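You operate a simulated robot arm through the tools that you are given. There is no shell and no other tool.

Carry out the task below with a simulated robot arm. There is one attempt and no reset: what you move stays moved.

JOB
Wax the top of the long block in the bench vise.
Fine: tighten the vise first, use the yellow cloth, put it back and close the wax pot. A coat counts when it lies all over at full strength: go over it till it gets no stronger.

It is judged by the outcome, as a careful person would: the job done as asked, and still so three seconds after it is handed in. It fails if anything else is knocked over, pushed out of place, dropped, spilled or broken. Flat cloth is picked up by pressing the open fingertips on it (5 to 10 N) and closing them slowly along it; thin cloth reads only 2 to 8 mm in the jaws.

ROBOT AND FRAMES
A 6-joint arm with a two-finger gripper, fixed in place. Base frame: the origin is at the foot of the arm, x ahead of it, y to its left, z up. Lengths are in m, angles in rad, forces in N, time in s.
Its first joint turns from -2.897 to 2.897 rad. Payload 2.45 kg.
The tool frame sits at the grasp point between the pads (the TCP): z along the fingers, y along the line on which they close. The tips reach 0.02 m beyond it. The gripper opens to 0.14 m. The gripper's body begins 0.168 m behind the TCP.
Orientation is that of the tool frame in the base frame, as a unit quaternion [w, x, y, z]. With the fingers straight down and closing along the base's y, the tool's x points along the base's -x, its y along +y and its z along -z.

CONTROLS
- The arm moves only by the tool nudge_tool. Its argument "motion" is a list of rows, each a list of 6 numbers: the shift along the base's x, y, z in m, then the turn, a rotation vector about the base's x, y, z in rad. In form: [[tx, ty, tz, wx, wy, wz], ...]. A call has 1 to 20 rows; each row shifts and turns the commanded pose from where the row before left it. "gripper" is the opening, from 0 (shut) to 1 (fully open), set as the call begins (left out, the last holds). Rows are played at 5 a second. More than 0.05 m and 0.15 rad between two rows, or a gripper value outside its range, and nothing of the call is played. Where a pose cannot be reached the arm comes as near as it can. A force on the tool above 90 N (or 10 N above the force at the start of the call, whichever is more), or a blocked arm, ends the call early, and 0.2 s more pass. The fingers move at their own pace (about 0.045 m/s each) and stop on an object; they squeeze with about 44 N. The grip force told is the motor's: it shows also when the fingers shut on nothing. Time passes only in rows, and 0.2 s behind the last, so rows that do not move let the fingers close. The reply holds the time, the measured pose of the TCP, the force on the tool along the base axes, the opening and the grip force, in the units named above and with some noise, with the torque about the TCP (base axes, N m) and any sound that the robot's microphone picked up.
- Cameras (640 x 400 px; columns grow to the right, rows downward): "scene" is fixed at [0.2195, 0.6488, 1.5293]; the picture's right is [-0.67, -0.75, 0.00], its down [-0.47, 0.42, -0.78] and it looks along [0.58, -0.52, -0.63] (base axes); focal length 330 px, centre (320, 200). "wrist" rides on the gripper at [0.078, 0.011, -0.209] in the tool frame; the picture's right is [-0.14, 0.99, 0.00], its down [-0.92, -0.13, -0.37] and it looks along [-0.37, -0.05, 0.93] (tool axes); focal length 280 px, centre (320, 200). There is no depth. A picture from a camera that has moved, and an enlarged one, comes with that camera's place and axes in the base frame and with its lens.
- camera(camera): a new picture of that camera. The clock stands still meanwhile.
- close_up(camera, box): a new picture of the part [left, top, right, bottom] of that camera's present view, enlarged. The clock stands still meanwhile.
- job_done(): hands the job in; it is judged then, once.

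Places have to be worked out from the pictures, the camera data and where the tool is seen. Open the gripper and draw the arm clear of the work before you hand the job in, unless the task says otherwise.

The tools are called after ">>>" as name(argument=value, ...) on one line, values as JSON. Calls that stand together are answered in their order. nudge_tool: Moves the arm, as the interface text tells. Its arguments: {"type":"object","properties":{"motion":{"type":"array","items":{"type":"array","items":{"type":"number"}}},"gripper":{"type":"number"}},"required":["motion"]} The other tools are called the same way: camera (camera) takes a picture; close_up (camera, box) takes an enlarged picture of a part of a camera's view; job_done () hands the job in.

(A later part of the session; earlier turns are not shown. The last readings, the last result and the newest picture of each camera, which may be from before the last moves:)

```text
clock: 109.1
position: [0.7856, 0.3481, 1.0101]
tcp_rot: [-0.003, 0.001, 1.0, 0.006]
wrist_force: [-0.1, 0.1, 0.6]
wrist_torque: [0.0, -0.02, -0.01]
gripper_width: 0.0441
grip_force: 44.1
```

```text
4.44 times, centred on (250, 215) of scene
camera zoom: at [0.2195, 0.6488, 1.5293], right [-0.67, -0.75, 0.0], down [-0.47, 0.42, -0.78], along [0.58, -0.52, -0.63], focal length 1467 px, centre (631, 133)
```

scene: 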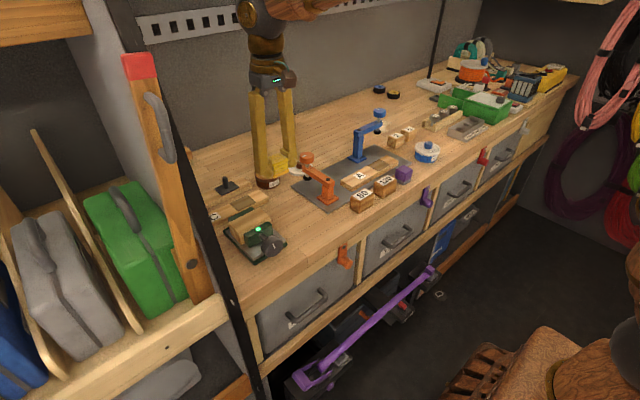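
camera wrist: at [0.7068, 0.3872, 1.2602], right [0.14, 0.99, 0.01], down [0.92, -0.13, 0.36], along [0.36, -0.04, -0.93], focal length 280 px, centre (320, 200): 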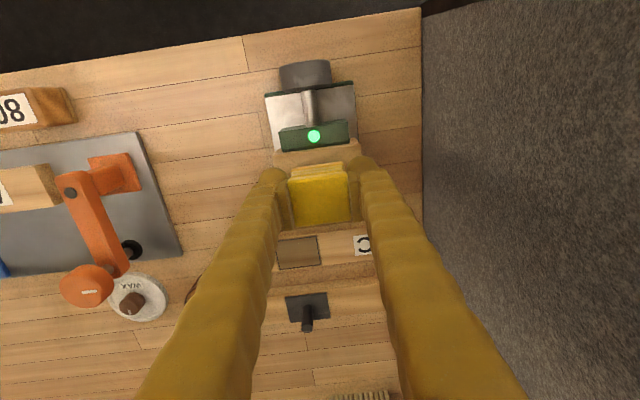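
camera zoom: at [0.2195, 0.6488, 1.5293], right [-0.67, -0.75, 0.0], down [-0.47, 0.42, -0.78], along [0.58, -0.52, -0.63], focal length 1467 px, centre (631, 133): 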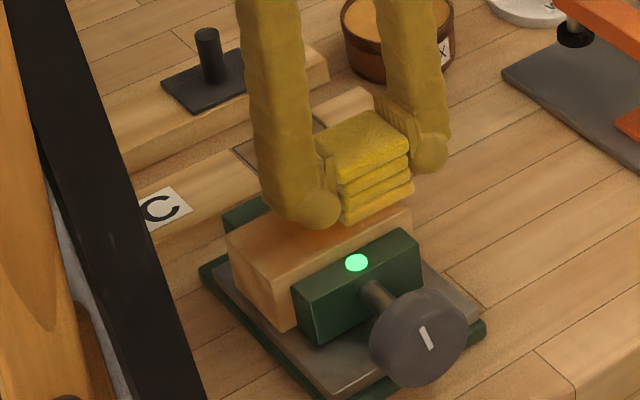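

Contact was lost (0.6 N) partway. I lower 2 mm and repeat the passes while reading the force.

>>> nudge_tool(motion=[[0, 0, -0.0015, 0, 0, 0], [0, 0.01, 0, 0, 0, 0], [0, 0.01, 0, 0, 0, 0], [0, 0.01, 0, 0, 0, 0]])

>>> nudge_tool(motion=[[0, 0.01, 0, 0, 0, 0], [0, 0.01, 0, 0, 0, 0], [0, 0.007, 0, 0, 0, 0], [0, 0, 0, 0, 0, 0]])

>>> close_up(camera="scene", box=[210, 170, 290, 260])

```text
clock: 110.1
position: [0.7851, 0.3764, 1.0083]
tcp_rot: [-0.004, 0.001, 1.0, 0.005]
wrist_force: [-0.4, -2.3, 5.3]
wrist_torque: [-0.19, 0.03, -0.02]
gripper_width: 0.0446
grip_force: 44.0
```

```text
clock: 111.1
position: [0.7862, 0.4038, 1.0084]
tcp_rot: [-0.005, 0.001, 1.0, 0.004]
wrist_force: [-0.7, 0.5, 3.2]
wrist_torque: [-0.07, 0.03, 0.0]
gripper_width: 0.0446
grip_force: 44.0
```

```text
4.44 times, centred on (250, 215) of scene
camera zoom: at [0.2195, 0.6488, 1.5293], right [-0.67, -0.75, 0.0], down [-0.47, 0.42, -0.78], along [0.58, -0.52, -0.63], focal length 1467 px, centre (631, 133)
```

zoom: 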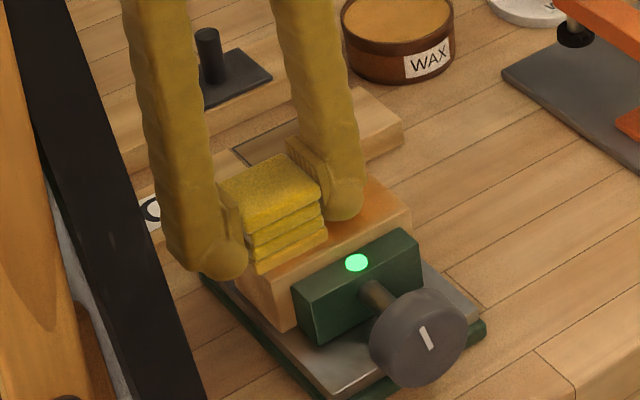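

Good light contact. I lift off and look at the coverage and at the cloth.

>>> nudge_tool(motion=[[0, 0, 0.02, 0, 0, 0], [0, 0, 0.035, 0, 0, 0], [0.01, -0.03, 0.02, 0, 0, 0], [0.02, -0.04, 0, 0, 0, 0], [0.02, -0.04, 0, 0, 0, 0], [0, 0, 0, 0, 0, 0]])

>>> close_up(camera="scene", box=[210, 190, 290, 260])

>>> camera(camera="wrist")

>>> close_up(camera="scene", box=[230, 130, 310, 200])

```text
clock: 112.5
position: [0.834, 0.2946, 1.0816]
tcp_rot: [-0.004, 0.0, 1.0, 0.005]
wrist_force: [-0.3, 0.0, -1.1]
wrist_torque: [0.01, -0.01, 0.0]
gripper_width: 0.0445
grip_force: 44.1
```

```text
5.71 times, centred on (250, 225) of scene
camera zoom: at [0.2195, 0.6488, 1.5293], right [-0.67, -0.75, 0.0], down [-0.47, 0.42, -0.78], along [0.58, -0.52, -0.63], focal length 1886 px, centre (720, 57)
```

zoom: 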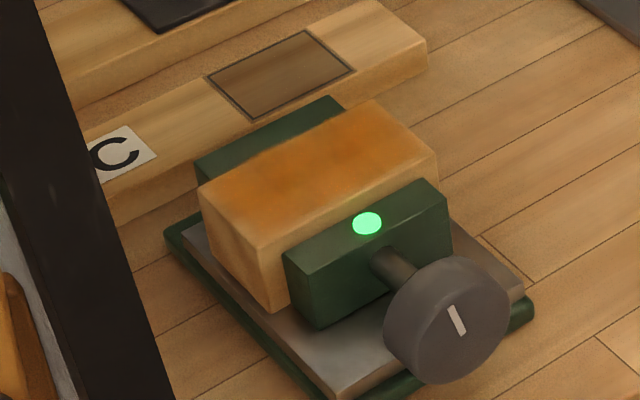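

```text
taken
camera wrist: at [0.7576, 0.3025, 1.2916], right [0.14, 0.99, 0.01], down [0.92, -0.13, 0.36], along [0.36, -0.04, -0.93], focal length 280 px, centre (320, 200)
```

wrist: 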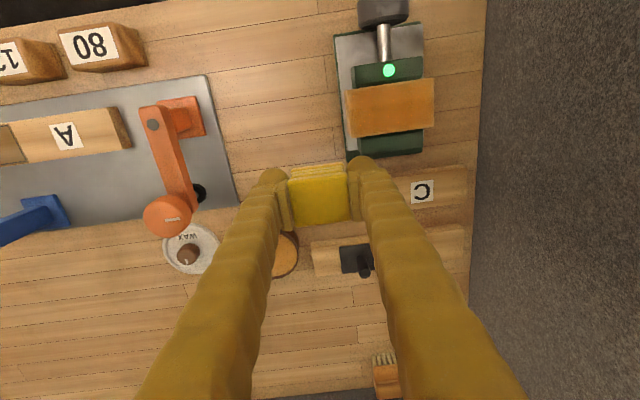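

```text
5.71 times, centred on (270, 165) of scene
camera zoom: at [0.2195, 0.6488, 1.5293], right [-0.67, -0.75, 0.0], down [-0.47, 0.42, -0.78], along [0.58, -0.52, -0.63], focal length 1886 px, centre (606, 400)
```

zoom: 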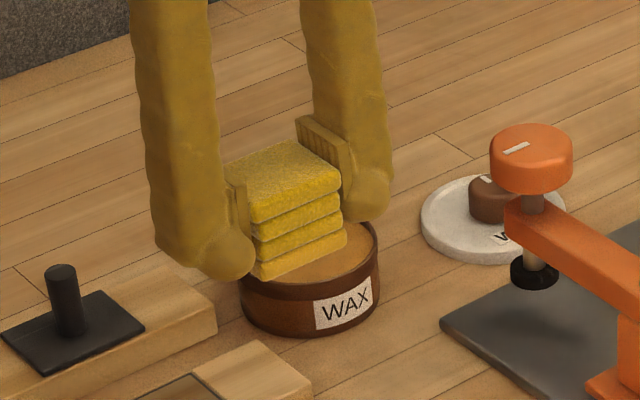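

Coverage is broad but darkest in the middle, and the cloth is nearly out of wax. I return to the pot for a second load.

>>> nudge_tool(motion=[[0.0295, -0.0217, -0.01, 0, 0, 0], [0.0295, -0.0217, -0.01, 0, 0, 0], [0.0295, -0.0217, -0.01, 0, 0, 0], [0.0295, -0.0217, -0.01, 0, 0, 0], [0, 0, -0.025, 0, 0, 0], [0, 0, -0.02, 0, 0, 0], [0, 0, -0.01, 0, 0, 0], [0, 0, 0, 0, 0, 0]])

>>> nudge_tool(motion=[[0, 0, -0.003, 0, 0, 0], [0, 0, 0, 0, 0, 0]])

>>> nudge_tool(motion=[[0, 0, -0.0015, 0, 0, 0], [0, 0, 0, 0, 0, 0]])

```text
clock: 114.3
position: [0.9547, 0.2086, 0.9878]
tcp_rot: [-0.004, 0.002, 1.0, 0.005]
wrist_force: [0.3, 0.2, -0.9]
wrist_torque: [0.01, 0.06, -0.03]
gripper_width: 0.0444
grip_force: 43.9
```

```text
clock: 114.9
position: [0.9531, 0.2077, 0.9857]
tcp_rot: [-0.004, 0.001, 1.0, 0.005]
wrist_force: [-0.9, 1.0, -0.6]
wrist_torque: [0.0, 0.02, 0.01]
gripper_width: 0.0444
grip_force: 43.8
```

```text
clock: 115.5
position: [0.9531, 0.2076, 0.9832]
tcp_rot: [-0.005, 0.001, 1.0, 0.005]
wrist_force: [0.1, 0.3, -0.2]
wrist_torque: [0.04, 0.02, 0.0]
gripper_width: 0.0446
grip_force: 44.1
```

>>> nudge_tool(motion=[[0, 0, -0.002, 0, 0, 0], [0, 0, 0, 0, 0, 0]])

>>> nudge_tool(motion=[[0, 0, -0.001, 0, 0, 0], [0, 0, 0, 0, 0, 0], [0, 0, 0, 0, 0, 0]])

>>> close_up(camera="scene", box=[235, 145, 305, 205])

```text
clock: 116.1
position: [0.9536, 0.2091, 0.9809]
tcp_rot: [-0.004, 0.0, 1.0, 0.005]
wrist_force: [-1.2, 0.0, -0.2]
wrist_torque: [0.01, -0.03, -0.03]
gripper_width: 0.0444
grip_force: 43.7
```

```text
clock: 116.9
position: [0.9532, 0.2075, 0.9804]
tcp_rot: [-0.005, 0.001, 1.0, 0.005]
wrist_force: [-0.1, -0.7, -1.2]
wrist_torque: [-0.01, -0.02, -0.02]
gripper_width: 0.0444
grip_force: 44.2
```

```text
6.67 times, centred on (270, 175) of scene
camera zoom: at [0.2195, 0.6488, 1.5293], right [-0.67, -0.75, 0.0], down [-0.47, 0.42, -0.78], along [0.58, -0.52, -0.63], focal length 2200 px, centre (653, 367)
```

zoom: 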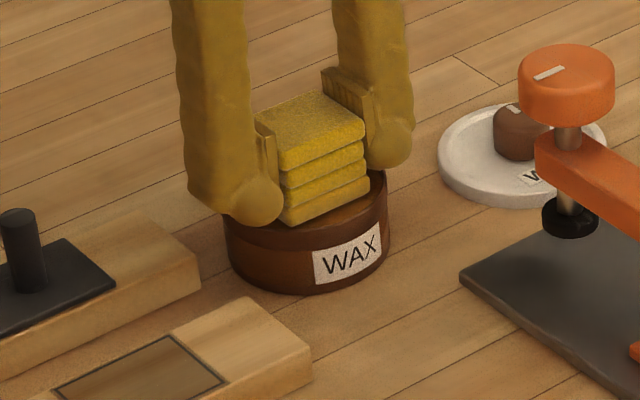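

>>> nudge_tool(motion=[[0, 0, -0.001, 0, 0, 0], [0, 0, 0, 0, 0, 0]])

>>> nudge_tool(motion=[[0, 0, -0.001, 0, 0, 0], [0, 0, 0, 0, 0, 0], [0, 0, 0, 0, 0, 0]])

>>> close_up(camera="scene", box=[235, 145, 305, 205])

```text
clock: 117.5
position: [0.9518, 0.2081, 0.979]
tcp_rot: [-0.003, 0.001, 1.0, 0.005]
wrist_force: [-1.0, -1.6, 5.7]
wrist_torque: [-0.18, 0.04, 0.02]
gripper_width: 0.0446
grip_force: 44.0
```

```text
clock: 118.3
position: [0.9529, 0.208, 0.9796]
tcp_rot: [-0.004, 0.002, 1.0, 0.006]
wrist_force: [2.6, 1.3, 20.3]
wrist_torque: [-0.41, 0.06, 0.04]
gripper_width: 0.0444
grip_force: 43.8
```

```text
6.67 times, centred on (270, 175) of scene
camera zoom: at [0.2195, 0.6488, 1.5293], right [-0.67, -0.75, 0.0], down [-0.47, 0.42, -0.78], along [0.58, -0.52, -0.63], focal length 2200 px, centre (653, 367)
```

zoom: 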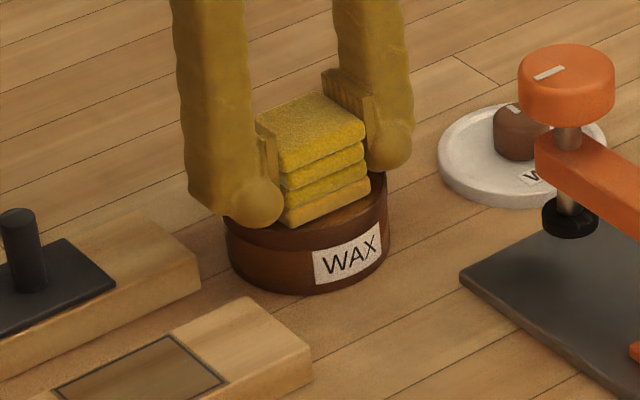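

Pressed at 20 N; dwell with a tiny movement as before, then lift and go back to the block.

>>> nudge_tool(motion=[[0, 0, 0, 0, 0, 0], [0.001, 0, 0, 0, 0, 0], [-0.002, 0, 0, 0, 0, 0], [0.001, 0, 0, 0, 0, 0], [0, 0, 0, 0, 0, 0], [0, 0, 0, 0, 0, 0]])

>>> nudge_tool(motion=[[0, 0, 0.01, 0, 0, 0], [0, 0, 0.03, 0, 0, 0], [0, 0, 0.03, 0, 0, 0], [-0.034, 0.02, 0.02, 0, 0, 0], [-0.034, 0.03, 0.005, 0, 0, 0], [-0.034, 0.03, 0, 0, 0, 0], [-0.034, 0.03, 0, 0, 0, 0], [-0.032, 0.032, 0, 0, 0, 0], [0, 0.028, 0, 0, 0, 0], [0, 0, -0.03, 0, 0, 0], [0, 0, 0, 0, 0, 0]])

>>> close_up(camera="scene", box=[210, 160, 290, 260])

```text
clock: 119.7
position: [0.9528, 0.2078, 0.9783]
tcp_rot: [-0.003, 0.001, 1.0, 0.007]
wrist_force: [0.5, 5.0, 31.7]
wrist_torque: [-0.38, 0.02, 0.02]
gripper_width: 0.0446
grip_force: 44.2
```

```text
clock: 122.1
position: [0.7857, 0.3773, 1.044]
tcp_rot: [-0.004, 0.0, 1.0, 0.005]
wrist_force: [-0.4, 0.4, -0.5]
wrist_torque: [0.02, 0.01, -0.01]
gripper_width: 0.0442
grip_force: 44.0
```

```text
4.00 times, centred on (250, 210) of scene
camera zoom: at [0.2195, 0.6488, 1.5293], right [-0.67, -0.75, 0.0], down [-0.47, 0.42, -0.78], along [0.58, -0.52, -0.63], focal length 1320 px, centre (600, 160)
```

zoom: 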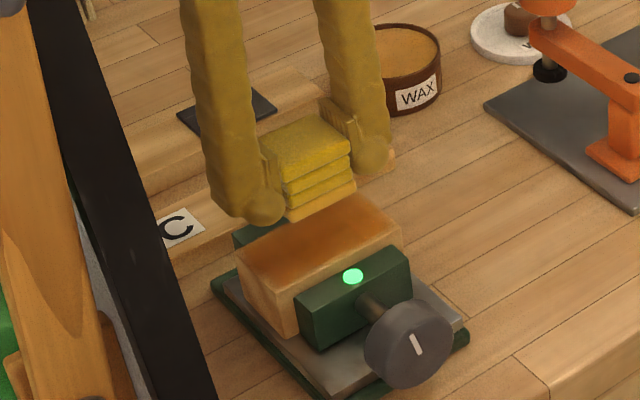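

The second load is on. I'll start at the front +y corner and run passes biased to the edges; first descend to contact there.

>>> nudge_tool(motion=[[-0.007, 0.014, 0, 0, 0, 0], [-0.007, 0.014, 0, 0, 0, 0], [0, 0, -0.02, 0, 0, 0], [0, 0, -0.01, 0, 0, 0], [0, 0, -0.003, 0, 0, 0], [0, 0, 0, 0, 0, 0]])

>>> nudge_tool(motion=[[0, 0, -0.0015, 0, 0, 0], [0, 0, 0, 0, 0, 0]])

```text
clock: 123.5
position: [0.7703, 0.4058, 1.0098]
tcp_rot: [-0.004, 0.001, 1.0, 0.005]
wrist_force: [0.3, 0.1, -0.3]
wrist_torque: [0.03, 0.06, -0.02]
gripper_width: 0.0444
grip_force: 43.8
```

```text
clock: 124.1
position: [0.7694, 0.4059, 1.0092]
tcp_rot: [-0.005, 0.002, 1.0, 0.005]
wrist_force: [0.1, 0.4, -0.8]
wrist_torque: [0.03, 0.01, 0.0]
gripper_width: 0.0443
grip_force: 43.8
```

>>> nudge_tool(motion=[[0.002, 0, -0.001, 0, 0, 0], [0, 0, 0, 0, 0, 0]])

>>> nudge_tool(motion=[[0, 0, -0.001, 0, 0, 0], [0, 0, 0, 0, 0, 0]])

```text
clock: 124.7
position: [0.7731, 0.4061, 1.0088]
tcp_rot: [-0.004, 0.001, 1.0, 0.005]
wrist_force: [1.0, -0.2, -0.2]
wrist_torque: [-0.03, -0.01, -0.01]
gripper_width: 0.0443
grip_force: 44.2
```

```text
clock: 125.3
position: [0.7733, 0.4055, 1.0076]
tcp_rot: [-0.004, 0.001, 1.0, 0.006]
wrist_force: [-1.1, -0.7, 12.1]
wrist_torque: [-0.25, -0.01, -0.03]
gripper_width: 0.0446
grip_force: 44.2
```

12 N contact. Now a front-edge pass toward −y.

>>> nudge_tool(motion=[[0, 0.004, 0, 0, 0, 0], [0, -0.01, 0, 0, 0, 0], [0, -0.01, 0, 0, 0, 0], [0, -0.01, 0, 0, 0, 0], [0, -0.01, 0, 0, 0, 0], [0, -0.01, 0, 0, 0, 0], [0, -0.01, 0, 0, 0, 0], [0, -0.005, 0, 0, 0, 0]])

>>> nudge_tool(motion=[[0.006, 0, 0, 0, 0, 0], [0.006, 0, 0, 0, 0, 0], [0.006, 0, 0, 0, 0, 0], [0.006, 0, 0, 0, 0, 0]])

```text
clock: 127.1
position: [0.7722, 0.3454, 1.0073]
tcp_rot: [-0.004, 0.0, 1.0, 0.005]
wrist_force: [1.4, 10.4, 26.7]
wrist_torque: [0.15, -0.17, 0.05]
gripper_width: 0.0445
grip_force: 43.9
```

```text
clock: 128.1
position: [0.7961, 0.3459, 1.0063]
tcp_rot: [-0.004, 0.001, 1.0, 0.006]
wrist_force: [-11.8, -0.9, 23.5]
wrist_torque: [-0.11, 0.35, -0.09]
gripper_width: 0.0444
grip_force: 43.9
```

Force steady near 25 N. Back-edge pass toward +y, then the middle.

>>> nudge_tool(motion=[[0, 0.01, 0.0003, 0, 0, 0], [0, 0.01, 0.0003, 0, 0, 0], [0, 0.01, 0, 0, 0, 0], [0, 0.01, 0, 0, 0, 0], [0, 0.01, 0, 0, 0, 0], [0, 0.01, 0, 0, 0, 0], [0, 0.003, 0, 0, 0, 0]])

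>>> nudge_tool(motion=[[-0.006, 0, 0, 0, 0, 0], [-0.006, 0, 0, 0, 0, 0], [0, -0.01, 0, 0, 0, 0], [0, -0.01, 0, 0, 0, 0], [0, -0.01, 0, 0, 0, 0], [0, -0.01, 0, 0, 0, 0], [0, -0.01, 0, 0, 0, 0], [0, -0.01, 0, 0, 0, 0]])

>>> close_up(camera="scene", box=[210, 170, 290, 260])

```text
clock: 129.7
position: [0.7973, 0.4083, 1.0064]
tcp_rot: [-0.003, 0.002, 1.0, 0.005]
wrist_force: [1.3, -5.2, 11.6]
wrist_torque: [-0.36, 0.01, 0.02]
gripper_width: 0.0444
grip_force: 44.3
```

```text
clock: 131.5
position: [0.7849, 0.3481, 1.0075]
tcp_rot: [-0.005, 0.001, 1.0, 0.006]
wrist_force: [0.7, 0.0, -0.6]
wrist_torque: [-0.02, 0.0, 0.03]
gripper_width: 0.0448
grip_force: 44.5
```

```text
4.44 times, centred on (250, 215) of scene
camera zoom: at [0.2195, 0.6488, 1.5293], right [-0.67, -0.75, 0.0], down [-0.47, 0.42, -0.78], along [0.58, -0.52, -0.63], focal length 1467 px, centre (631, 133)
```

zoom: 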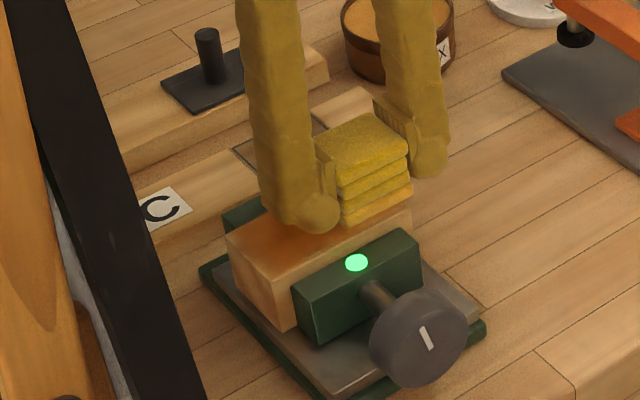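

Contact faded at the end of that pass. I press 1.5 mm lower and make one more middle pass, then lift to inspect.

>>> nudge_tool(motion=[[0, 0, -0.0015, 0, 0, 0], [0, 0.01, 0, 0, 0, 0], [0, 0.01, 0, 0, 0, 0], [0, 0.01, 0, 0, 0, 0], [0, 0.01, 0, 0, 0, 0], [0, 0.01, 0, 0, 0, 0], [0, 0.01, 0, 0, 0, 0]])

>>> nudge_tool(motion=[[0, 0, 0.02, 0, 0, 0], [0, 0, 0.035, 0, 0, 0], [0.01, -0.03, 0.02, 0, 0, 0], [0.02, -0.04, 0, 0, 0, 0], [0.02, -0.04, 0, 0, 0, 0], [0, 0, 0, 0, 0, 0]])

>>> close_up(camera="scene", box=[210, 190, 290, 260])

>>> close_up(camera="wrist", box=[310, 40, 470, 200])

>>> close_up(camera="scene", box=[230, 130, 310, 200])

```text
clock: 133.1
position: [0.7863, 0.4087, 1.0062]
tcp_rot: [-0.004, 0.001, 1.0, 0.007]
wrist_force: [-1.2, -10.9, 28.5]
wrist_torque: [-0.66, 0.0, 0.02]
gripper_width: 0.0443
grip_force: 43.8
```

```text
clock: 134.5
position: [0.8356, 0.2968, 1.0819]
tcp_rot: [-0.005, 0.001, 1.0, 0.005]
wrist_force: [-0.2, 0.4, -0.9]
wrist_torque: [0.0, 0.02, 0.0]
gripper_width: 0.0445
grip_force: 44.0
```

```text
5.71 times, centred on (250, 225) of scene
camera zoom: at [0.2195, 0.6488, 1.5293], right [-0.67, -0.75, 0.0], down [-0.47, 0.42, -0.78], along [0.58, -0.52, -0.63], focal length 1886 px, centre (720, 57)
```

zoom: 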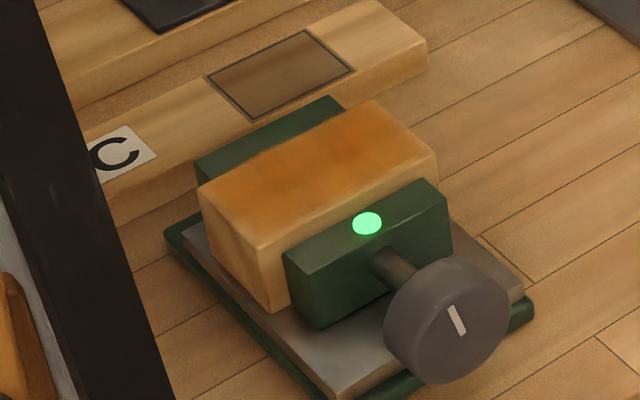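

```text
2.50 times, centred on (390, 120) of wrist
camera zoom: at [0.7596, 0.3056, 1.291], right [0.14, 0.99, 0.01], down [0.92, -0.13, 0.36], along [0.36, -0.04, -0.93], focal length 701 px, centre (145, 400)
```

zoom: 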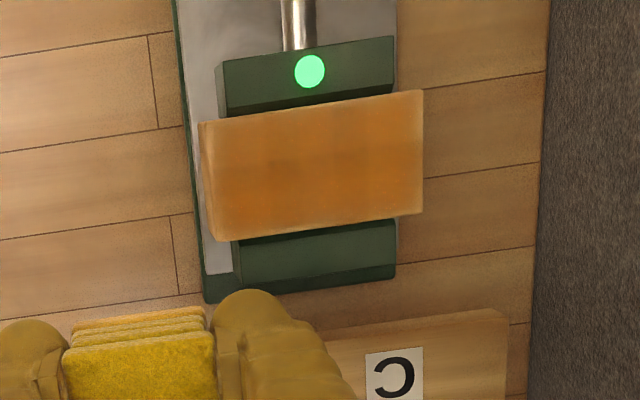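

```text
5.71 times, centred on (270, 165) of scene
camera zoom: at [0.2195, 0.6488, 1.5293], right [-0.67, -0.75, 0.0], down [-0.47, 0.42, -0.78], along [0.58, -0.52, -0.63], focal length 1886 px, centre (606, 400)
```

zoom: 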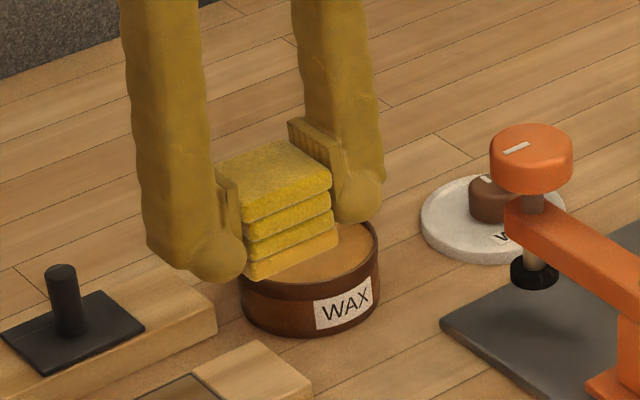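

The coat is more even now but shows slightly weaker patches near the edges. Load the cloth a third time.

>>> nudge_tool(motion=[[0.0293, -0.022, -0.01, 0, 0, 0], [0.0293, -0.022, -0.01, 0, 0, 0], [0.0293, -0.022, -0.01, 0, 0, 0], [0.0293, -0.022, -0.01, 0, 0, 0], [0, 0, -0.025, 0, 0, 0], [0, 0, -0.02, 0, 0, 0], [0, 0, -0.012, 0, 0, 0], [0, 0, -0.002, 0, 0, 0], [0, 0, 0, 0, 0, 0]])

>>> nudge_tool(motion=[[0, 0, -0.002, 0, 0, 0], [0, 0, 0, 0, 0, 0]])

>>> nudge_tool(motion=[[0, 0, -0.001, 0, 0, 0], [0, 0, 0, 0, 0, 0]])

```text
clock: 136.5
position: [0.9533, 0.2075, 0.9825]
tcp_rot: [-0.003, 0.001, 1.0, 0.005]
wrist_force: [0.9, 0.7, -1.2]
wrist_torque: [-0.01, 0.03, -0.02]
gripper_width: 0.0445
grip_force: 44.2
```

```text
clock: 137.1
position: [0.9521, 0.2092, 0.9808]
tcp_rot: [-0.005, 0.001, 1.0, 0.006]
wrist_force: [-0.1, -0.4, -0.8]
wrist_torque: [0.01, -0.03, 0.03]
gripper_width: 0.0444
grip_force: 44.3
```

```text
clock: 137.7
position: [0.9521, 0.21, 0.9787]
tcp_rot: [-0.004, 0.0, 1.0, 0.005]
wrist_force: [0.1, -0.2, -0.5]
wrist_torque: [0.01, 0.0, -0.01]
gripper_width: 0.0443
grip_force: 43.8
```

>>> nudge_tool(motion=[[0, 0, -0.0012, 0, 0, 0], [0, 0, 0, 0, 0, 0]])

>>> nudge_tool(motion=[[0, 0, -0.0008, 0, 0, 0], [0, 0, 0, 0, 0, 0], [0.001, 0, 0, 0, 0, 0], [-0.002, 0, 0, 0, 0, 0], [0.001, 0, 0, 0, 0, 0], [0, 0, 0, 0, 0, 0]])

>>> close_up(camera="scene", box=[235, 145, 305, 205])

```text
clock: 138.3
position: [0.9534, 0.2092, 0.9784]
tcp_rot: [-0.003, 0.001, 1.0, 0.006]
wrist_force: [-1.3, 1.9, 10.7]
wrist_torque: [-0.21, 0.01, -0.01]
gripper_width: 0.0443
grip_force: 44.2
```

```text
clock: 139.7
position: [0.9528, 0.2095, 0.9791]
tcp_rot: [-0.003, 0.0, 1.0, 0.006]
wrist_force: [1.5, -1.8, 31.4]
wrist_torque: [-0.66, 0.03, 0.02]
gripper_width: 0.0444
grip_force: 44.3
```

```text
6.67 times, centred on (270, 175) of scene
camera zoom: at [0.2195, 0.6488, 1.5293], right [-0.67, -0.75, 0.0], down [-0.47, 0.42, -0.78], along [0.58, -0.52, -0.63], focal length 2200 px, centre (653, 367)
```

zoom: 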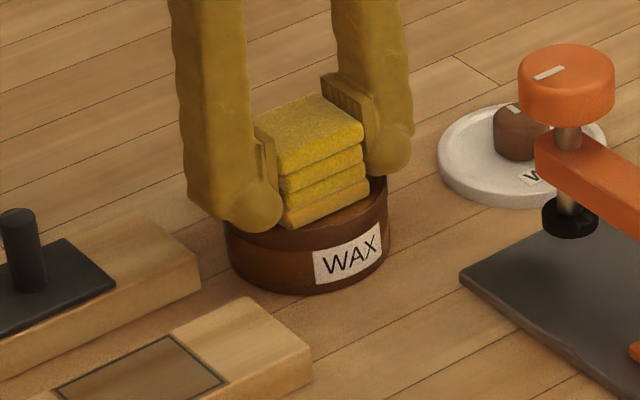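

Loaded. Back to the block, landing on the front −y corner.

>>> nudge_tool(motion=[[0, 0, 0.01, 0, 0, 0], [0, 0, 0.035, 0, 0, 0], [0, 0, 0.04, 0, 0, 0], [-0.03, 0.0229, 0.005, 0, 0, 0], [-0.03, 0.0229, 0, 0, 0, 0], [-0.03, 0.0229, 0, 0, 0, 0], [-0.03, 0.0229, 0, 0, 0, 0], [-0.03, 0.0229, 0, 0, 0, 0], [-0.03, 0.0229, 0, 0, 0, 0], [0, 0, -0.03, 0, 0, 0], [0, 0, -0.02, 0, 0, 0], [0, 0, -0.008, 0, 0, 0], [0, 0, 0, 0, 0, 0]])

>>> nudge_tool(motion=[[0, 0, -0.0015, 0, 0, 0], [0, 0, 0, 0, 0, 0]])

>>> nudge_tool(motion=[[0, 0, -0.0012, 0, 0, 0], [0, 0, 0, 0, 0, 0]])

```text
clock: 142.5
position: [0.7715, 0.3474, 1.0075]
tcp_rot: [-0.003, 0.0, 1.0, 0.004]
wrist_force: [0.1, 0.3, 0.2]
wrist_torque: [0.0, 0.01, -0.03]
gripper_width: 0.0443
grip_force: 44.7
```

```text
clock: 143.1
position: [0.7719, 0.3478, 1.0056]
tcp_rot: [-0.004, 0.001, 1.0, 0.005]
wrist_force: [-0.1, 0.8, 1.8]
wrist_torque: [-0.05, -0.02, 0.01]
gripper_width: 0.0443
grip_force: 44.2
```

```text
clock: 143.7
position: [0.7725, 0.3469, 1.0066]
tcp_rot: [-0.004, 0.001, 1.0, 0.006]
wrist_force: [-2.9, 0.3, 18.2]
wrist_torque: [-0.22, 0.0, -0.01]
gripper_width: 0.0445
grip_force: 44.0
```

18 N contact. Serpentine of three lanes (front, middle, back), checking force between.

>>> nudge_tool(motion=[[0, -0.004, 0, 0, 0, 0], [0, 0.01, 0, 0, 0, 0], [0, 0.01, 0, 0, 0, 0], [0, 0.01, 0, 0, 0, 0], [0, 0.01, 0, 0, 0, 0], [0, 0.01, 0, 0, 0, 0], [0, 0.01, 0, 0, 0, 0], [0, 0.007, 0, 0, 0, 0]])

>>> nudge_tool(motion=[[0.006, 0, 0, 0, 0, 0], [0.006, 0, 0, 0, 0, 0], [0.006, 0, 0, 0, 0, 0], [0.007, 0, 0, 0, 0, 0]])

>>> nudge_tool(motion=[[0, -0.01, 0, 0, 0, 0], [0, -0.01, 0, 0, 0, 0], [0, -0.01, 0, 0, 0, 0], [0, -0.01, 0, 0, 0, 0], [0, -0.01, 0, 0, 0, 0], [0, -0.01, 0, 0, 0, 0], [0, -0.007, 0, 0, 0, 0]])

```text
clock: 145.5
position: [0.7722, 0.411, 1.0059]
tcp_rot: [-0.003, 0.0, 1.0, 0.006]
wrist_force: [0.1, -6.4, 13.2]
wrist_torque: [-0.41, -0.03, 0.0]
gripper_width: 0.0446
grip_force: 43.7
```

```text
clock: 146.5
position: [0.7974, 0.4099, 1.0065]
tcp_rot: [-0.003, 0.002, 1.0, 0.005]
wrist_force: [-5.9, -0.8, 8.9]
wrist_torque: [-0.21, 0.17, -0.15]
gripper_width: 0.0445
grip_force: 44.1
```

```text
clock: 148.1
position: [0.796, 0.3438, 1.0063]
tcp_rot: [-0.004, 0.001, 1.0, 0.005]
wrist_force: [-0.9, 5.6, 14.1]
wrist_torque: [0.04, 0.01, -0.03]
gripper_width: 0.0445
grip_force: 43.8
```

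Steady 10–14 N. Continue: end edge, then middle lane and repeat the front and back lanes.

>>> nudge_tool(motion=[[-0.006, 0, 0, 0, 0, 0], [-0.006, 0, 0, 0, 0, 0], [0, 0.01, 0, 0, 0, 0], [0, 0.01, 0, 0, 0, 0], [0, 0.01, 0, 0, 0, 0], [0, 0.01, 0, 0, 0, 0], [0, 0.01, 0, 0, 0, 0], [0, 0.01, 0, 0, 0, 0], [0, 0.006, 0, 0, 0, 0]])

>>> nudge_tool(motion=[[-0.007, 0, 0, 0, 0, 0], [-0.007, 0, 0, 0, 0, 0], [0, -0.01, 0, 0, 0, 0], [0, -0.01, 0, 0, 0, 0], [0, -0.01, 0, 0, 0, 0], [0, -0.01, 0, 0, 0, 0], [0, -0.01, 0, 0, 0, 0], [0, -0.01, 0, 0, 0, 0], [0, -0.006, 0, 0, 0, 0]])

>>> nudge_tool(motion=[[0, 0, 0.02, 0, 0, 0], [0, 0, 0.035, 0, 0, 0], [0.01, -0.03, 0.02, 0, 0, 0], [0.02, -0.03, 0, 0, 0, 0], [0.03, 0, 0, 0, 0, 0], [0, 0, 0, 0, 0, 0]])

>>> close_up(camera="scene", box=[210, 190, 290, 260])

>>> close_up(camera="wrist", box=[310, 40, 470, 200])

>>> close_up(camera="scene", box=[230, 130, 310, 200])

```text
clock: 150.1
position: [0.7847, 0.4095, 1.008]
tcp_rot: [-0.005, 0.001, 1.0, 0.004]
wrist_force: [0.2, 0.8, 0.1]
wrist_torque: [-0.02, -0.01, -0.01]
gripper_width: 0.0445
grip_force: 43.4
```

```text
clock: 152.1
position: [0.7704, 0.3434, 1.0056]
tcp_rot: [-0.003, 0.001, 1.0, 0.006]
wrist_force: [-0.5, 5.8, 13.9]
wrist_torque: [0.01, -0.06, 0.03]
gripper_width: 0.0444
grip_force: 43.9
```

```text
clock: 153.5
position: [0.8311, 0.2826, 1.0805]
tcp_rot: [-0.005, 0.0, 1.0, 0.007]
wrist_force: [0.2, -0.3, -0.5]
wrist_torque: [0.01, -0.02, -0.02]
gripper_width: 0.0444
grip_force: 43.9
```

```text
5.71 times, centred on (250, 225) of scene
camera zoom: at [0.2195, 0.6488, 1.5293], right [-0.67, -0.75, 0.0], down [-0.47, 0.42, -0.78], along [0.58, -0.52, -0.63], focal length 1886 px, centre (720, 57)
```

zoom: 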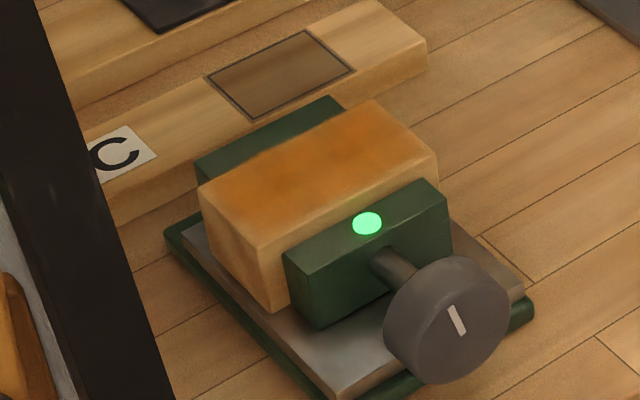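

```text
2.50 times, centred on (390, 120) of wrist
camera zoom: at [0.7547, 0.2919, 1.29], right [0.14, 0.99, 0.01], down [0.92, -0.13, 0.36], along [0.36, -0.04, -0.93], focal length 701 px, centre (145, 400)
```

zoom: 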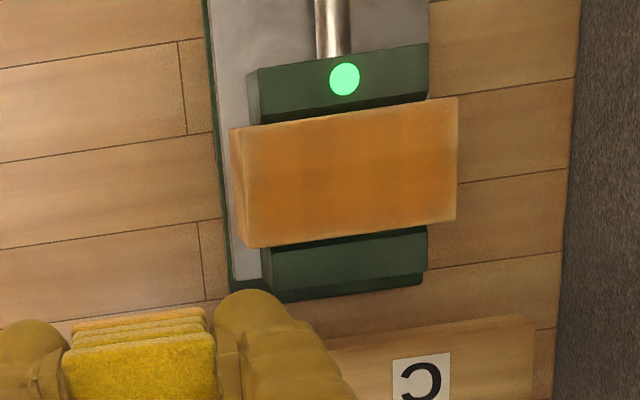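

```text
5.71 times, centred on (270, 165) of scene
camera zoom: at [0.2195, 0.6488, 1.5293], right [-0.67, -0.75, 0.0], down [-0.47, 0.42, -0.78], along [0.58, -0.52, -0.63], focal length 1886 px, centre (606, 400)
```

zoom: 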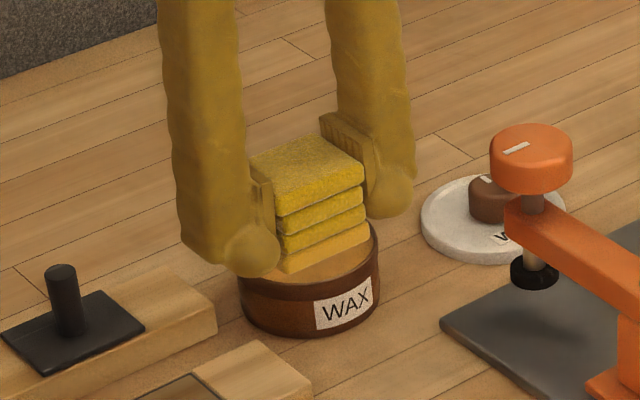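

I zoom tightly on the block's top from both cameras to judge evenness.

>>> close_up(camera="wrist", box=[364, 75, 432, 147])

>>> close_up(camera="scene", box=[232, 205, 268, 240])

```text
5.56 times, centred on (398, 111) of wrist
camera zoom: at [0.7547, 0.2919, 1.29], right [0.14, 0.99, 0.01], down [0.92, -0.13, 0.36], along [0.36, -0.04, -0.93], focal length 1558 px, centre (-113, 694)
```

zoom: 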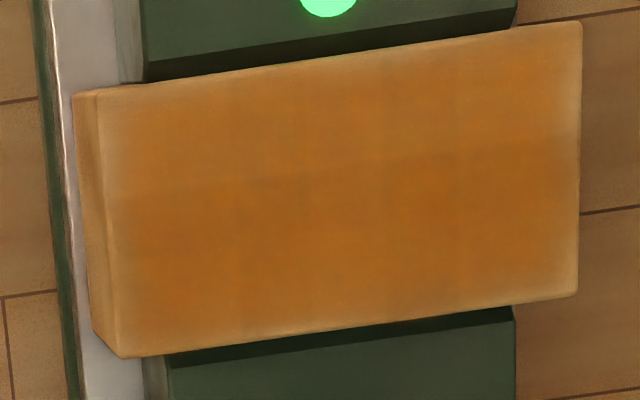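

```text
11.43 times, centred on (250, 222) of scene
camera zoom: at [0.2195, 0.6488, 1.5293], right [-0.67, -0.75, 0.0], down [-0.47, 0.42, -0.78], along [0.58, -0.52, -0.63], focal length 3772 px, centre (1120, -57)
```

zoom: 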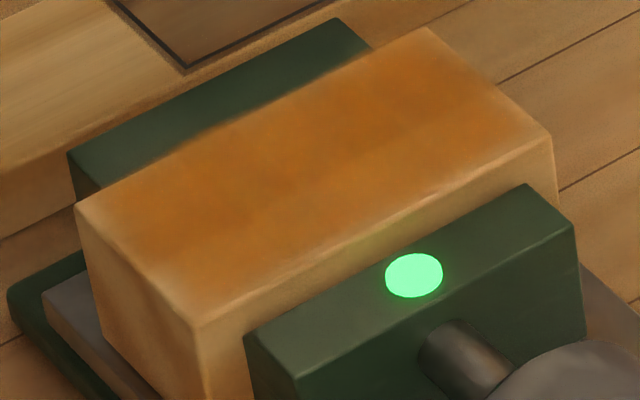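

The back half is stronger than the front half, and edges are paler. I'll reload and concentrate on the front strip and the ends.

>>> nudge_tool(motion=[[0.0303, -0.0185, -0.01, 0, 0, 0], [0.0303, -0.0185, -0.01, 0, 0, 0], [0.0303, -0.0185, -0.01, 0, 0, 0], [0.0303, -0.0185, -0.01, 0, 0, 0], [0, 0, -0.025, 0, 0, 0], [0, 0, -0.02, 0, 0, 0], [0, 0, -0.012, 0, 0, 0], [0, 0, -0.002, 0, 0, 0], [0, 0, 0, 0, 0, 0]])

>>> nudge_tool(motion=[[0, 0, -0.002, 0, 0, 0], [0, 0, -0.001, 0, 0, 0], [0, 0, 0, 0, 0, 0]])

>>> nudge_tool(motion=[[0, 0, -0.001, 0, 0, 0], [0, 0, 0, 0, 0, 0]])

```text
clock: 155.5
position: [0.9527, 0.2093, 0.981]
tcp_rot: [-0.005, 0.001, 1.0, 0.005]
wrist_force: [-0.9, 0.2, -0.7]
wrist_torque: [0.0, -0.01, 0.01]
gripper_width: 0.0447
grip_force: 43.3
```

```text
clock: 156.3
position: [0.9524, 0.2089, 0.9791]
tcp_rot: [-0.004, 0.001, 1.0, 0.006]
wrist_force: [-0.1, 0.4, -0.4]
wrist_torque: [-0.01, 0.0, 0.04]
gripper_width: 0.0444
grip_force: 43.5
```

```text
clock: 156.9
position: [0.9516, 0.2096, 0.9774]
tcp_rot: [-0.003, 0.001, 1.0, 0.005]
wrist_force: [-0.9, -1.5, 5.0]
wrist_torque: [-0.2, 0.02, 0.0]
gripper_width: 0.0444
grip_force: 44.0
```

Slight tool tilt (about 0.01 rad) explains the uneven contact; I'll level the tool by (−0.010, −0.008) when rubbing. First finish loading wax here.

>>> nudge_tool(motion=[[0, 0, 0, -0.01, -0.008, 0], [0, 0, -0.0005, 0, 0, 0], [0.001, 0, 0, 0, 0, 0], [-0.002, 0, 0, 0, 0, 0], [0.001, 0, 0, 0, 0, 0], [0, 0, 0, 0, 0, 0]])

>>> nudge_tool(motion=[[0, 0, -0.0005, 0, 0, 0], [0, 0, 0, 0, 0, 0], [0, 0, 0, 0, 0, 0]])

>>> close_up(camera="scene", box=[235, 145, 305, 205])

```text
clock: 158.3
position: [0.952, 0.2096, 0.9783]
tcp_rot: [0.0, 0.001, 1.0, 0.001]
wrist_force: [-5.5, -0.1, 12.1]
wrist_torque: [0.07, 0.39, 0.03]
gripper_width: 0.0446
grip_force: 44.1
```

```text
clock: 159.1
position: [0.9528, 0.2096, 0.9778]
tcp_rot: [0.001, 0.001, 1.0, 0.001]
wrist_force: [-0.6, 3.4, 19.9]
wrist_torque: [0.12, 0.36, -0.05]
gripper_width: 0.0444
grip_force: 44.4
```

```text
6.67 times, centred on (270, 175) of scene
camera zoom: at [0.2195, 0.6488, 1.5293], right [-0.67, -0.75, 0.0], down [-0.47, 0.42, -0.78], along [0.58, -0.52, -0.63], focal length 2200 px, centre (653, 367)
```

zoom: 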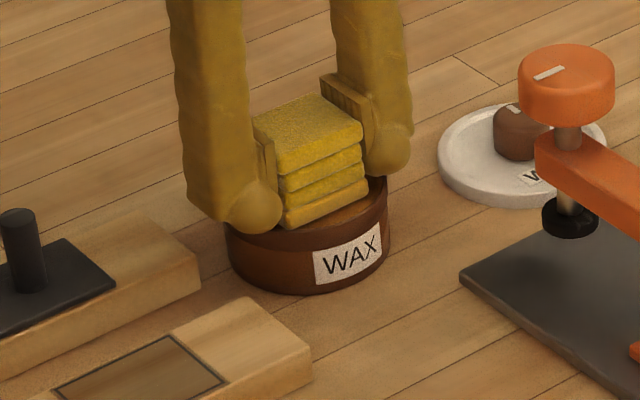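

Roll is now balanced; the pitch correction makes the front edge bear a little more, which suits the weak front strip—I undo half of it. Back to the block's front −y corner.

>>> nudge_tool(motion=[[0, 0, 0.01, 0, 0.004, 0], [0, 0, 0.035, 0, 0, 0], [0, 0, 0.04, 0, 0, 0], [-0.031, 0.0225, 0.005, 0, 0, 0], [-0.031, 0.0225, 0, 0, 0, 0], [-0.031, 0.0225, 0, 0, 0, 0], [-0.031, 0.0225, 0, 0, 0, 0], [-0.031, 0.0225, 0, 0, 0, 0], [-0.031, 0.0225, 0, 0, 0, 0], [0, 0, -0.03, 0, 0, 0], [0, 0, -0.02, 0, 0, 0], [0, 0, -0.008, 0, 0, 0], [0, 0, 0, 0, 0, 0]])

>>> nudge_tool(motion=[[0, 0, -0.0015, 0, 0, 0], [0, 0, 0, 0, 0, 0]])

>>> nudge_tool(motion=[[0, 0, -0.0012, 0, 0, 0], [0, 0, 0, 0, 0, 0]])

```text
clock: 161.9
position: [0.7656, 0.3435, 1.0084]
tcp_rot: [-0.002, 0.001, 1.0, 0.001]
wrist_force: [0.5, 0.7, -0.2]
wrist_torque: [-0.03, -0.01, 0.02]
gripper_width: 0.0445
grip_force: 43.7
```

```text
clock: 162.5
position: [0.766, 0.3441, 1.0075]
tcp_rot: [-0.002, 0.001, 1.0, 0.002]
wrist_force: [0.1, -0.2, -0.5]
wrist_torque: [-0.04, -0.01, -0.06]
gripper_width: 0.0446
grip_force: 43.9
```

```text
clock: 163.1
position: [0.7648, 0.3444, 1.0067]
tcp_rot: [-0.001, 0.001, 1.0, 0.001]
wrist_force: [-0.2, 0.7, -0.3]
wrist_torque: [-0.02, 0.0, 0.02]
gripper_width: 0.0442
grip_force: 44.4
```

>>> nudge_tool(motion=[[0.002, 0, -0.0012, 0, 0, 0], [0, 0, 0, 0, 0, 0]])

>>> nudge_tool(motion=[[0, 0, -0.001, 0, 0, 0], [0, 0, 0, 0, 0, 0]])

```text
clock: 163.7
position: [0.7675, 0.3438, 1.0057]
tcp_rot: [-0.002, 0.001, 1.0, 0.0]
wrist_force: [-7.6, -0.4, 19.0]
wrist_torque: [0.08, 0.05, 0.05]
gripper_width: 0.0444
grip_force: 44.2
```

```text
clock: 164.3
position: [0.7671, 0.3441, 1.0061]
tcp_rot: [-0.001, 0.001, 1.0, 0.0]
wrist_force: [-6.7, 0.1, 39.7]
wrist_torque: [0.16, -0.04, 0.01]
gripper_width: 0.0447
grip_force: 44.2
```

Balanced contact now. Ease 1 mm and run front-lane passes up and down.

>>> nudge_tool(motion=[[0, 0, 0.0008, 0, 0, 0], [0, 0.01, 0, 0, 0, 0], [0, 0.01, 0, 0, 0, 0], [0, 0.01, 0, 0, 0, 0], [0, 0.01, 0, 0, 0, 0], [0, 0.01, 0, 0, 0, 0], [0, 0.01, 0, 0, 0, 0], [0, 0.008, 0, 0, 0, 0]])

>>> nudge_tool(motion=[[0.006, 0, 0, 0, 0, 0], [0, -0.01, 0, 0, 0, 0], [0, -0.01, 0, 0, 0, 0], [0, -0.01, 0, 0, 0, 0], [0, -0.01, 0, 0, 0, 0], [0, -0.01, 0, 0, 0, 0], [0, -0.01, 0, 0, 0, 0], [0, -0.008, 0, 0, 0, 0]])

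>>> nudge_tool(motion=[[-0.006, 0, 0, 0, 0, 0], [0, 0.01, 0, 0, 0, 0], [0, 0.01, 0, 0, 0, 0], [0, 0.01, 0, 0, 0, 0], [0, 0.01, 0, 0, 0, 0], [0, 0.01, 0, 0, 0, 0], [0, 0.01, 0, 0, 0, 0], [0, 0.008, 0, 0, 0, 0]])

```text
clock: 166.1
position: [0.7689, 0.4105, 1.0058]
tcp_rot: [-0.002, 0.001, 1.0, 0.0]
wrist_force: [-1.1, -11.3, 26.2]
wrist_torque: [-0.45, -0.16, -0.08]
gripper_width: 0.0444
grip_force: 43.8
```

```text
clock: 167.9
position: [0.7745, 0.3438, 1.0056]
tcp_rot: [-0.002, 0.001, 1.0, 0.001]
wrist_force: [0.3, 6.8, 15.9]
wrist_torque: [0.26, -0.04, 0.03]
gripper_width: 0.0445
grip_force: 44.3
```

```text
clock: 169.7
position: [0.7677, 0.4118, 1.0047]
tcp_rot: [-0.001, 0.001, 1.0, 0.001]
wrist_force: [-0.2, -8.4, 21.3]
wrist_torque: [-0.36, -0.11, -0.09]
gripper_width: 0.0445
grip_force: 43.8
```

Good steady force. Now end strip and back lane, then the middle, then inspect.

>>> nudge_tool(motion=[[0.007, 0, 0, 0, 0, 0], [0.008, 0, 0, 0, 0, 0], [0.008, 0, 0, 0, 0, 0], [0.008, 0, 0, 0, 0, 0], [0, -0.01, 0, 0, 0, 0], [0, -0.01, 0, 0, 0, 0], [0, -0.01, 0, 0, 0, 0], [0, -0.01, 0, 0, 0, 0], [0, -0.01, 0, 0, 0, 0], [0, -0.01, 0, 0, 0, 0], [0, -0.008, 0, 0, 0, 0]])

>>> nudge_tool(motion=[[-0.007, 0, 0, 0, 0, 0], [-0.007, 0, 0, 0, 0, 0], [0, 0.01, 0, 0, 0, 0], [0, 0.01, 0, 0, 0, 0], [0, 0.01, 0, 0, 0, 0], [0, 0.01, 0, 0, 0, 0], [0, 0.01, 0, 0, 0, 0], [0, 0.01, 0, 0, 0, 0], [0, 0.008, 0, 0, 0, 0]])

>>> nudge_tool(motion=[[0, 0, 0.02, 0, 0, 0], [0, 0, 0.035, 0, 0, 0], [0.01, -0.04, 0.02, 0, 0, 0], [0.01, -0.045, 0, 0, 0, 0], [0.015, -0.045, 0, 0, 0, 0], [0, 0, 0, 0, 0, 0]])

>>> camera(camera="wrist")

>>> close_up(camera="scene", box=[232, 205, 268, 240])

>>> close_up(camera="wrist", box=[364, 75, 432, 147])

```text
clock: 172.1
position: [0.7981, 0.3432, 1.0055]
tcp_rot: [-0.003, 0.001, 1.0, 0.0]
wrist_force: [0.2, 1.0, -0.4]
wrist_torque: [-0.02, -0.03, 0.02]
gripper_width: 0.0446
grip_force: 44.1
```

```text
clock: 174.1
position: [0.7855, 0.413, 1.005]
tcp_rot: [-0.003, 0.001, 1.0, 0.0]
wrist_force: [0.7, -4.7, 8.6]
wrist_torque: [-0.17, 0.02, -0.02]
gripper_width: 0.0447
grip_force: 43.7
```

```text
clock: 175.5
position: [0.8222, 0.2824, 1.0793]
tcp_rot: [-0.002, 0.001, 1.0, 0.001]
wrist_force: [0.1, -0.5, -1.3]
wrist_torque: [-0.01, -0.01, -0.04]
gripper_width: 0.0445
grip_force: 43.6
```

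```text
taken
camera wrist: at [0.7447, 0.2938, 1.2883], right [0.14, 0.99, 0.0], down [0.92, -0.13, 0.36], along [0.36, -0.05, -0.93], focal length 280 px, centre (320, 200)
```

wrist: 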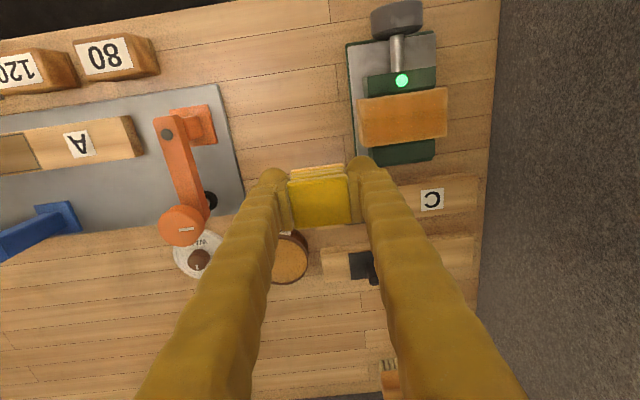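

```text
11.43 times, centred on (250, 222) of scene
camera zoom: at [0.2195, 0.6488, 1.5293], right [-0.67, -0.75, 0.0], down [-0.47, 0.42, -0.78], along [0.58, -0.52, -0.63], focal length 3772 px, centre (1120, -57)
```

zoom: 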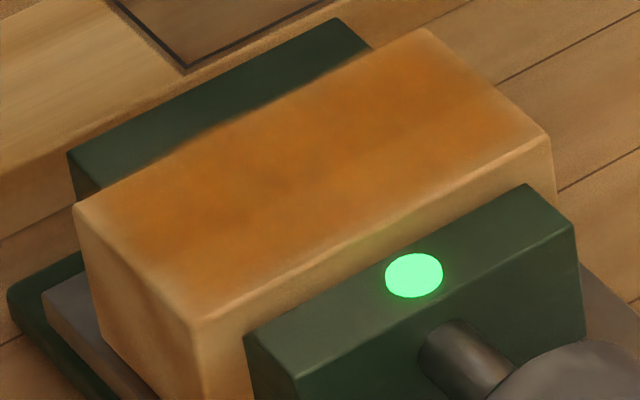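

```text
5.56 times, centred on (398, 111) of wrist
camera zoom: at [0.7447, 0.2938, 1.2883], right [0.14, 0.99, 0.0], down [0.92, -0.13, 0.36], along [0.36, -0.05, -0.93], focal length 1558 px, centre (-113, 694)
```

zoom: 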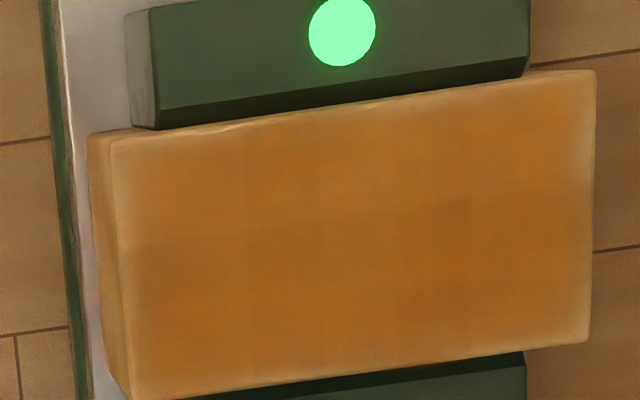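

Improving, but the front −y region is still lighter. Another load of wax.

>>> nudge_tool(motion=[[0.0325, -0.0184, -0.01, 0, 0, 0], [0.0325, -0.0184, -0.01, 0, 0, 0], [0.0325, -0.0184, -0.01, 0, 0, 0], [0.0325, -0.0184, -0.01, 0, 0, 0], [0, 0, -0.025, 0, 0, 0], [0, 0, -0.02, 0, 0, 0], [0, 0, -0.013, 0, 0, 0], [0, 0, -0.002, 0, 0, 0], [0, 0, 0, 0, 0, 0]])

>>> nudge_tool(motion=[[0, 0, -0.001, 0, 0, 0], [0, 0, 0, 0, 0, 0]])

>>> nudge_tool(motion=[[0, 0, -0.001, 0, 0, 0], [0, 0, 0, 0, 0, 0]])

```text
clock: 177.5
position: [0.9496, 0.2083, 0.9803]
tcp_rot: [-0.002, 0.0, 1.0, 0.002]
wrist_force: [-3.2, -1.2, 12.5]
wrist_torque: [0.25, 0.3, 0.12]
gripper_width: 0.0444
grip_force: 44.0
```

```text
clock: 178.1
position: [0.9494, 0.209, 0.9807]
tcp_rot: [-0.001, 0.001, 1.0, 0.001]
wrist_force: [-6.3, -3.3, 31.1]
wrist_torque: [0.64, 0.73, 0.22]
gripper_width: 0.0442
grip_force: 44.0
```

```text
clock: 178.7
position: [0.9483, 0.2087, 0.9767]
tcp_rot: [-0.002, 0.001, 1.0, 0.001]
wrist_force: [3.4, -1.0, 4.9]
wrist_torque: [-0.04, -0.05, 0.01]
gripper_width: 0.0443
grip_force: 43.8
```

Contact started early here, likely the pad's edge caught the rim because I was 3 mm short in x. I check the pot.

>>> close_up(camera="scene", box=[235, 145, 305, 205])

>>> close_up(camera="wrist", box=[240, 120, 400, 240])

```text
6.67 times, centred on (270, 175) of scene
camera zoom: at [0.2195, 0.6488, 1.5293], right [-0.67, -0.75, 0.0], down [-0.47, 0.42, -0.78], along [0.58, -0.52, -0.63], focal length 2200 px, centre (653, 367)
```

zoom: 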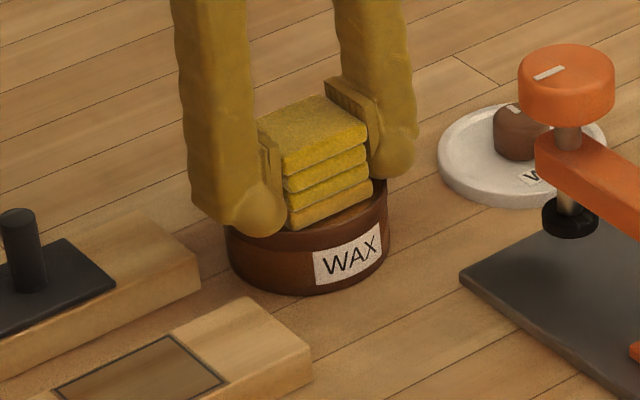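

```text
3.33 times, centred on (320, 180) of wrist
camera zoom: at [0.8729, 0.2198, 1.1858], right [0.14, 0.99, 0.0], down [0.92, -0.13, 0.36], along [0.36, -0.05, -0.93], focal length 935 px, centre (320, 267)
```

zoom: 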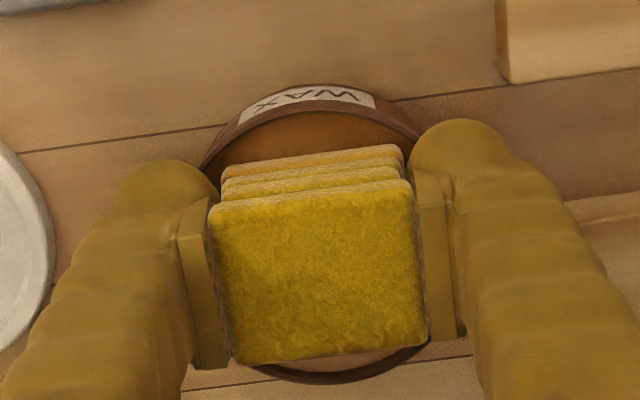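

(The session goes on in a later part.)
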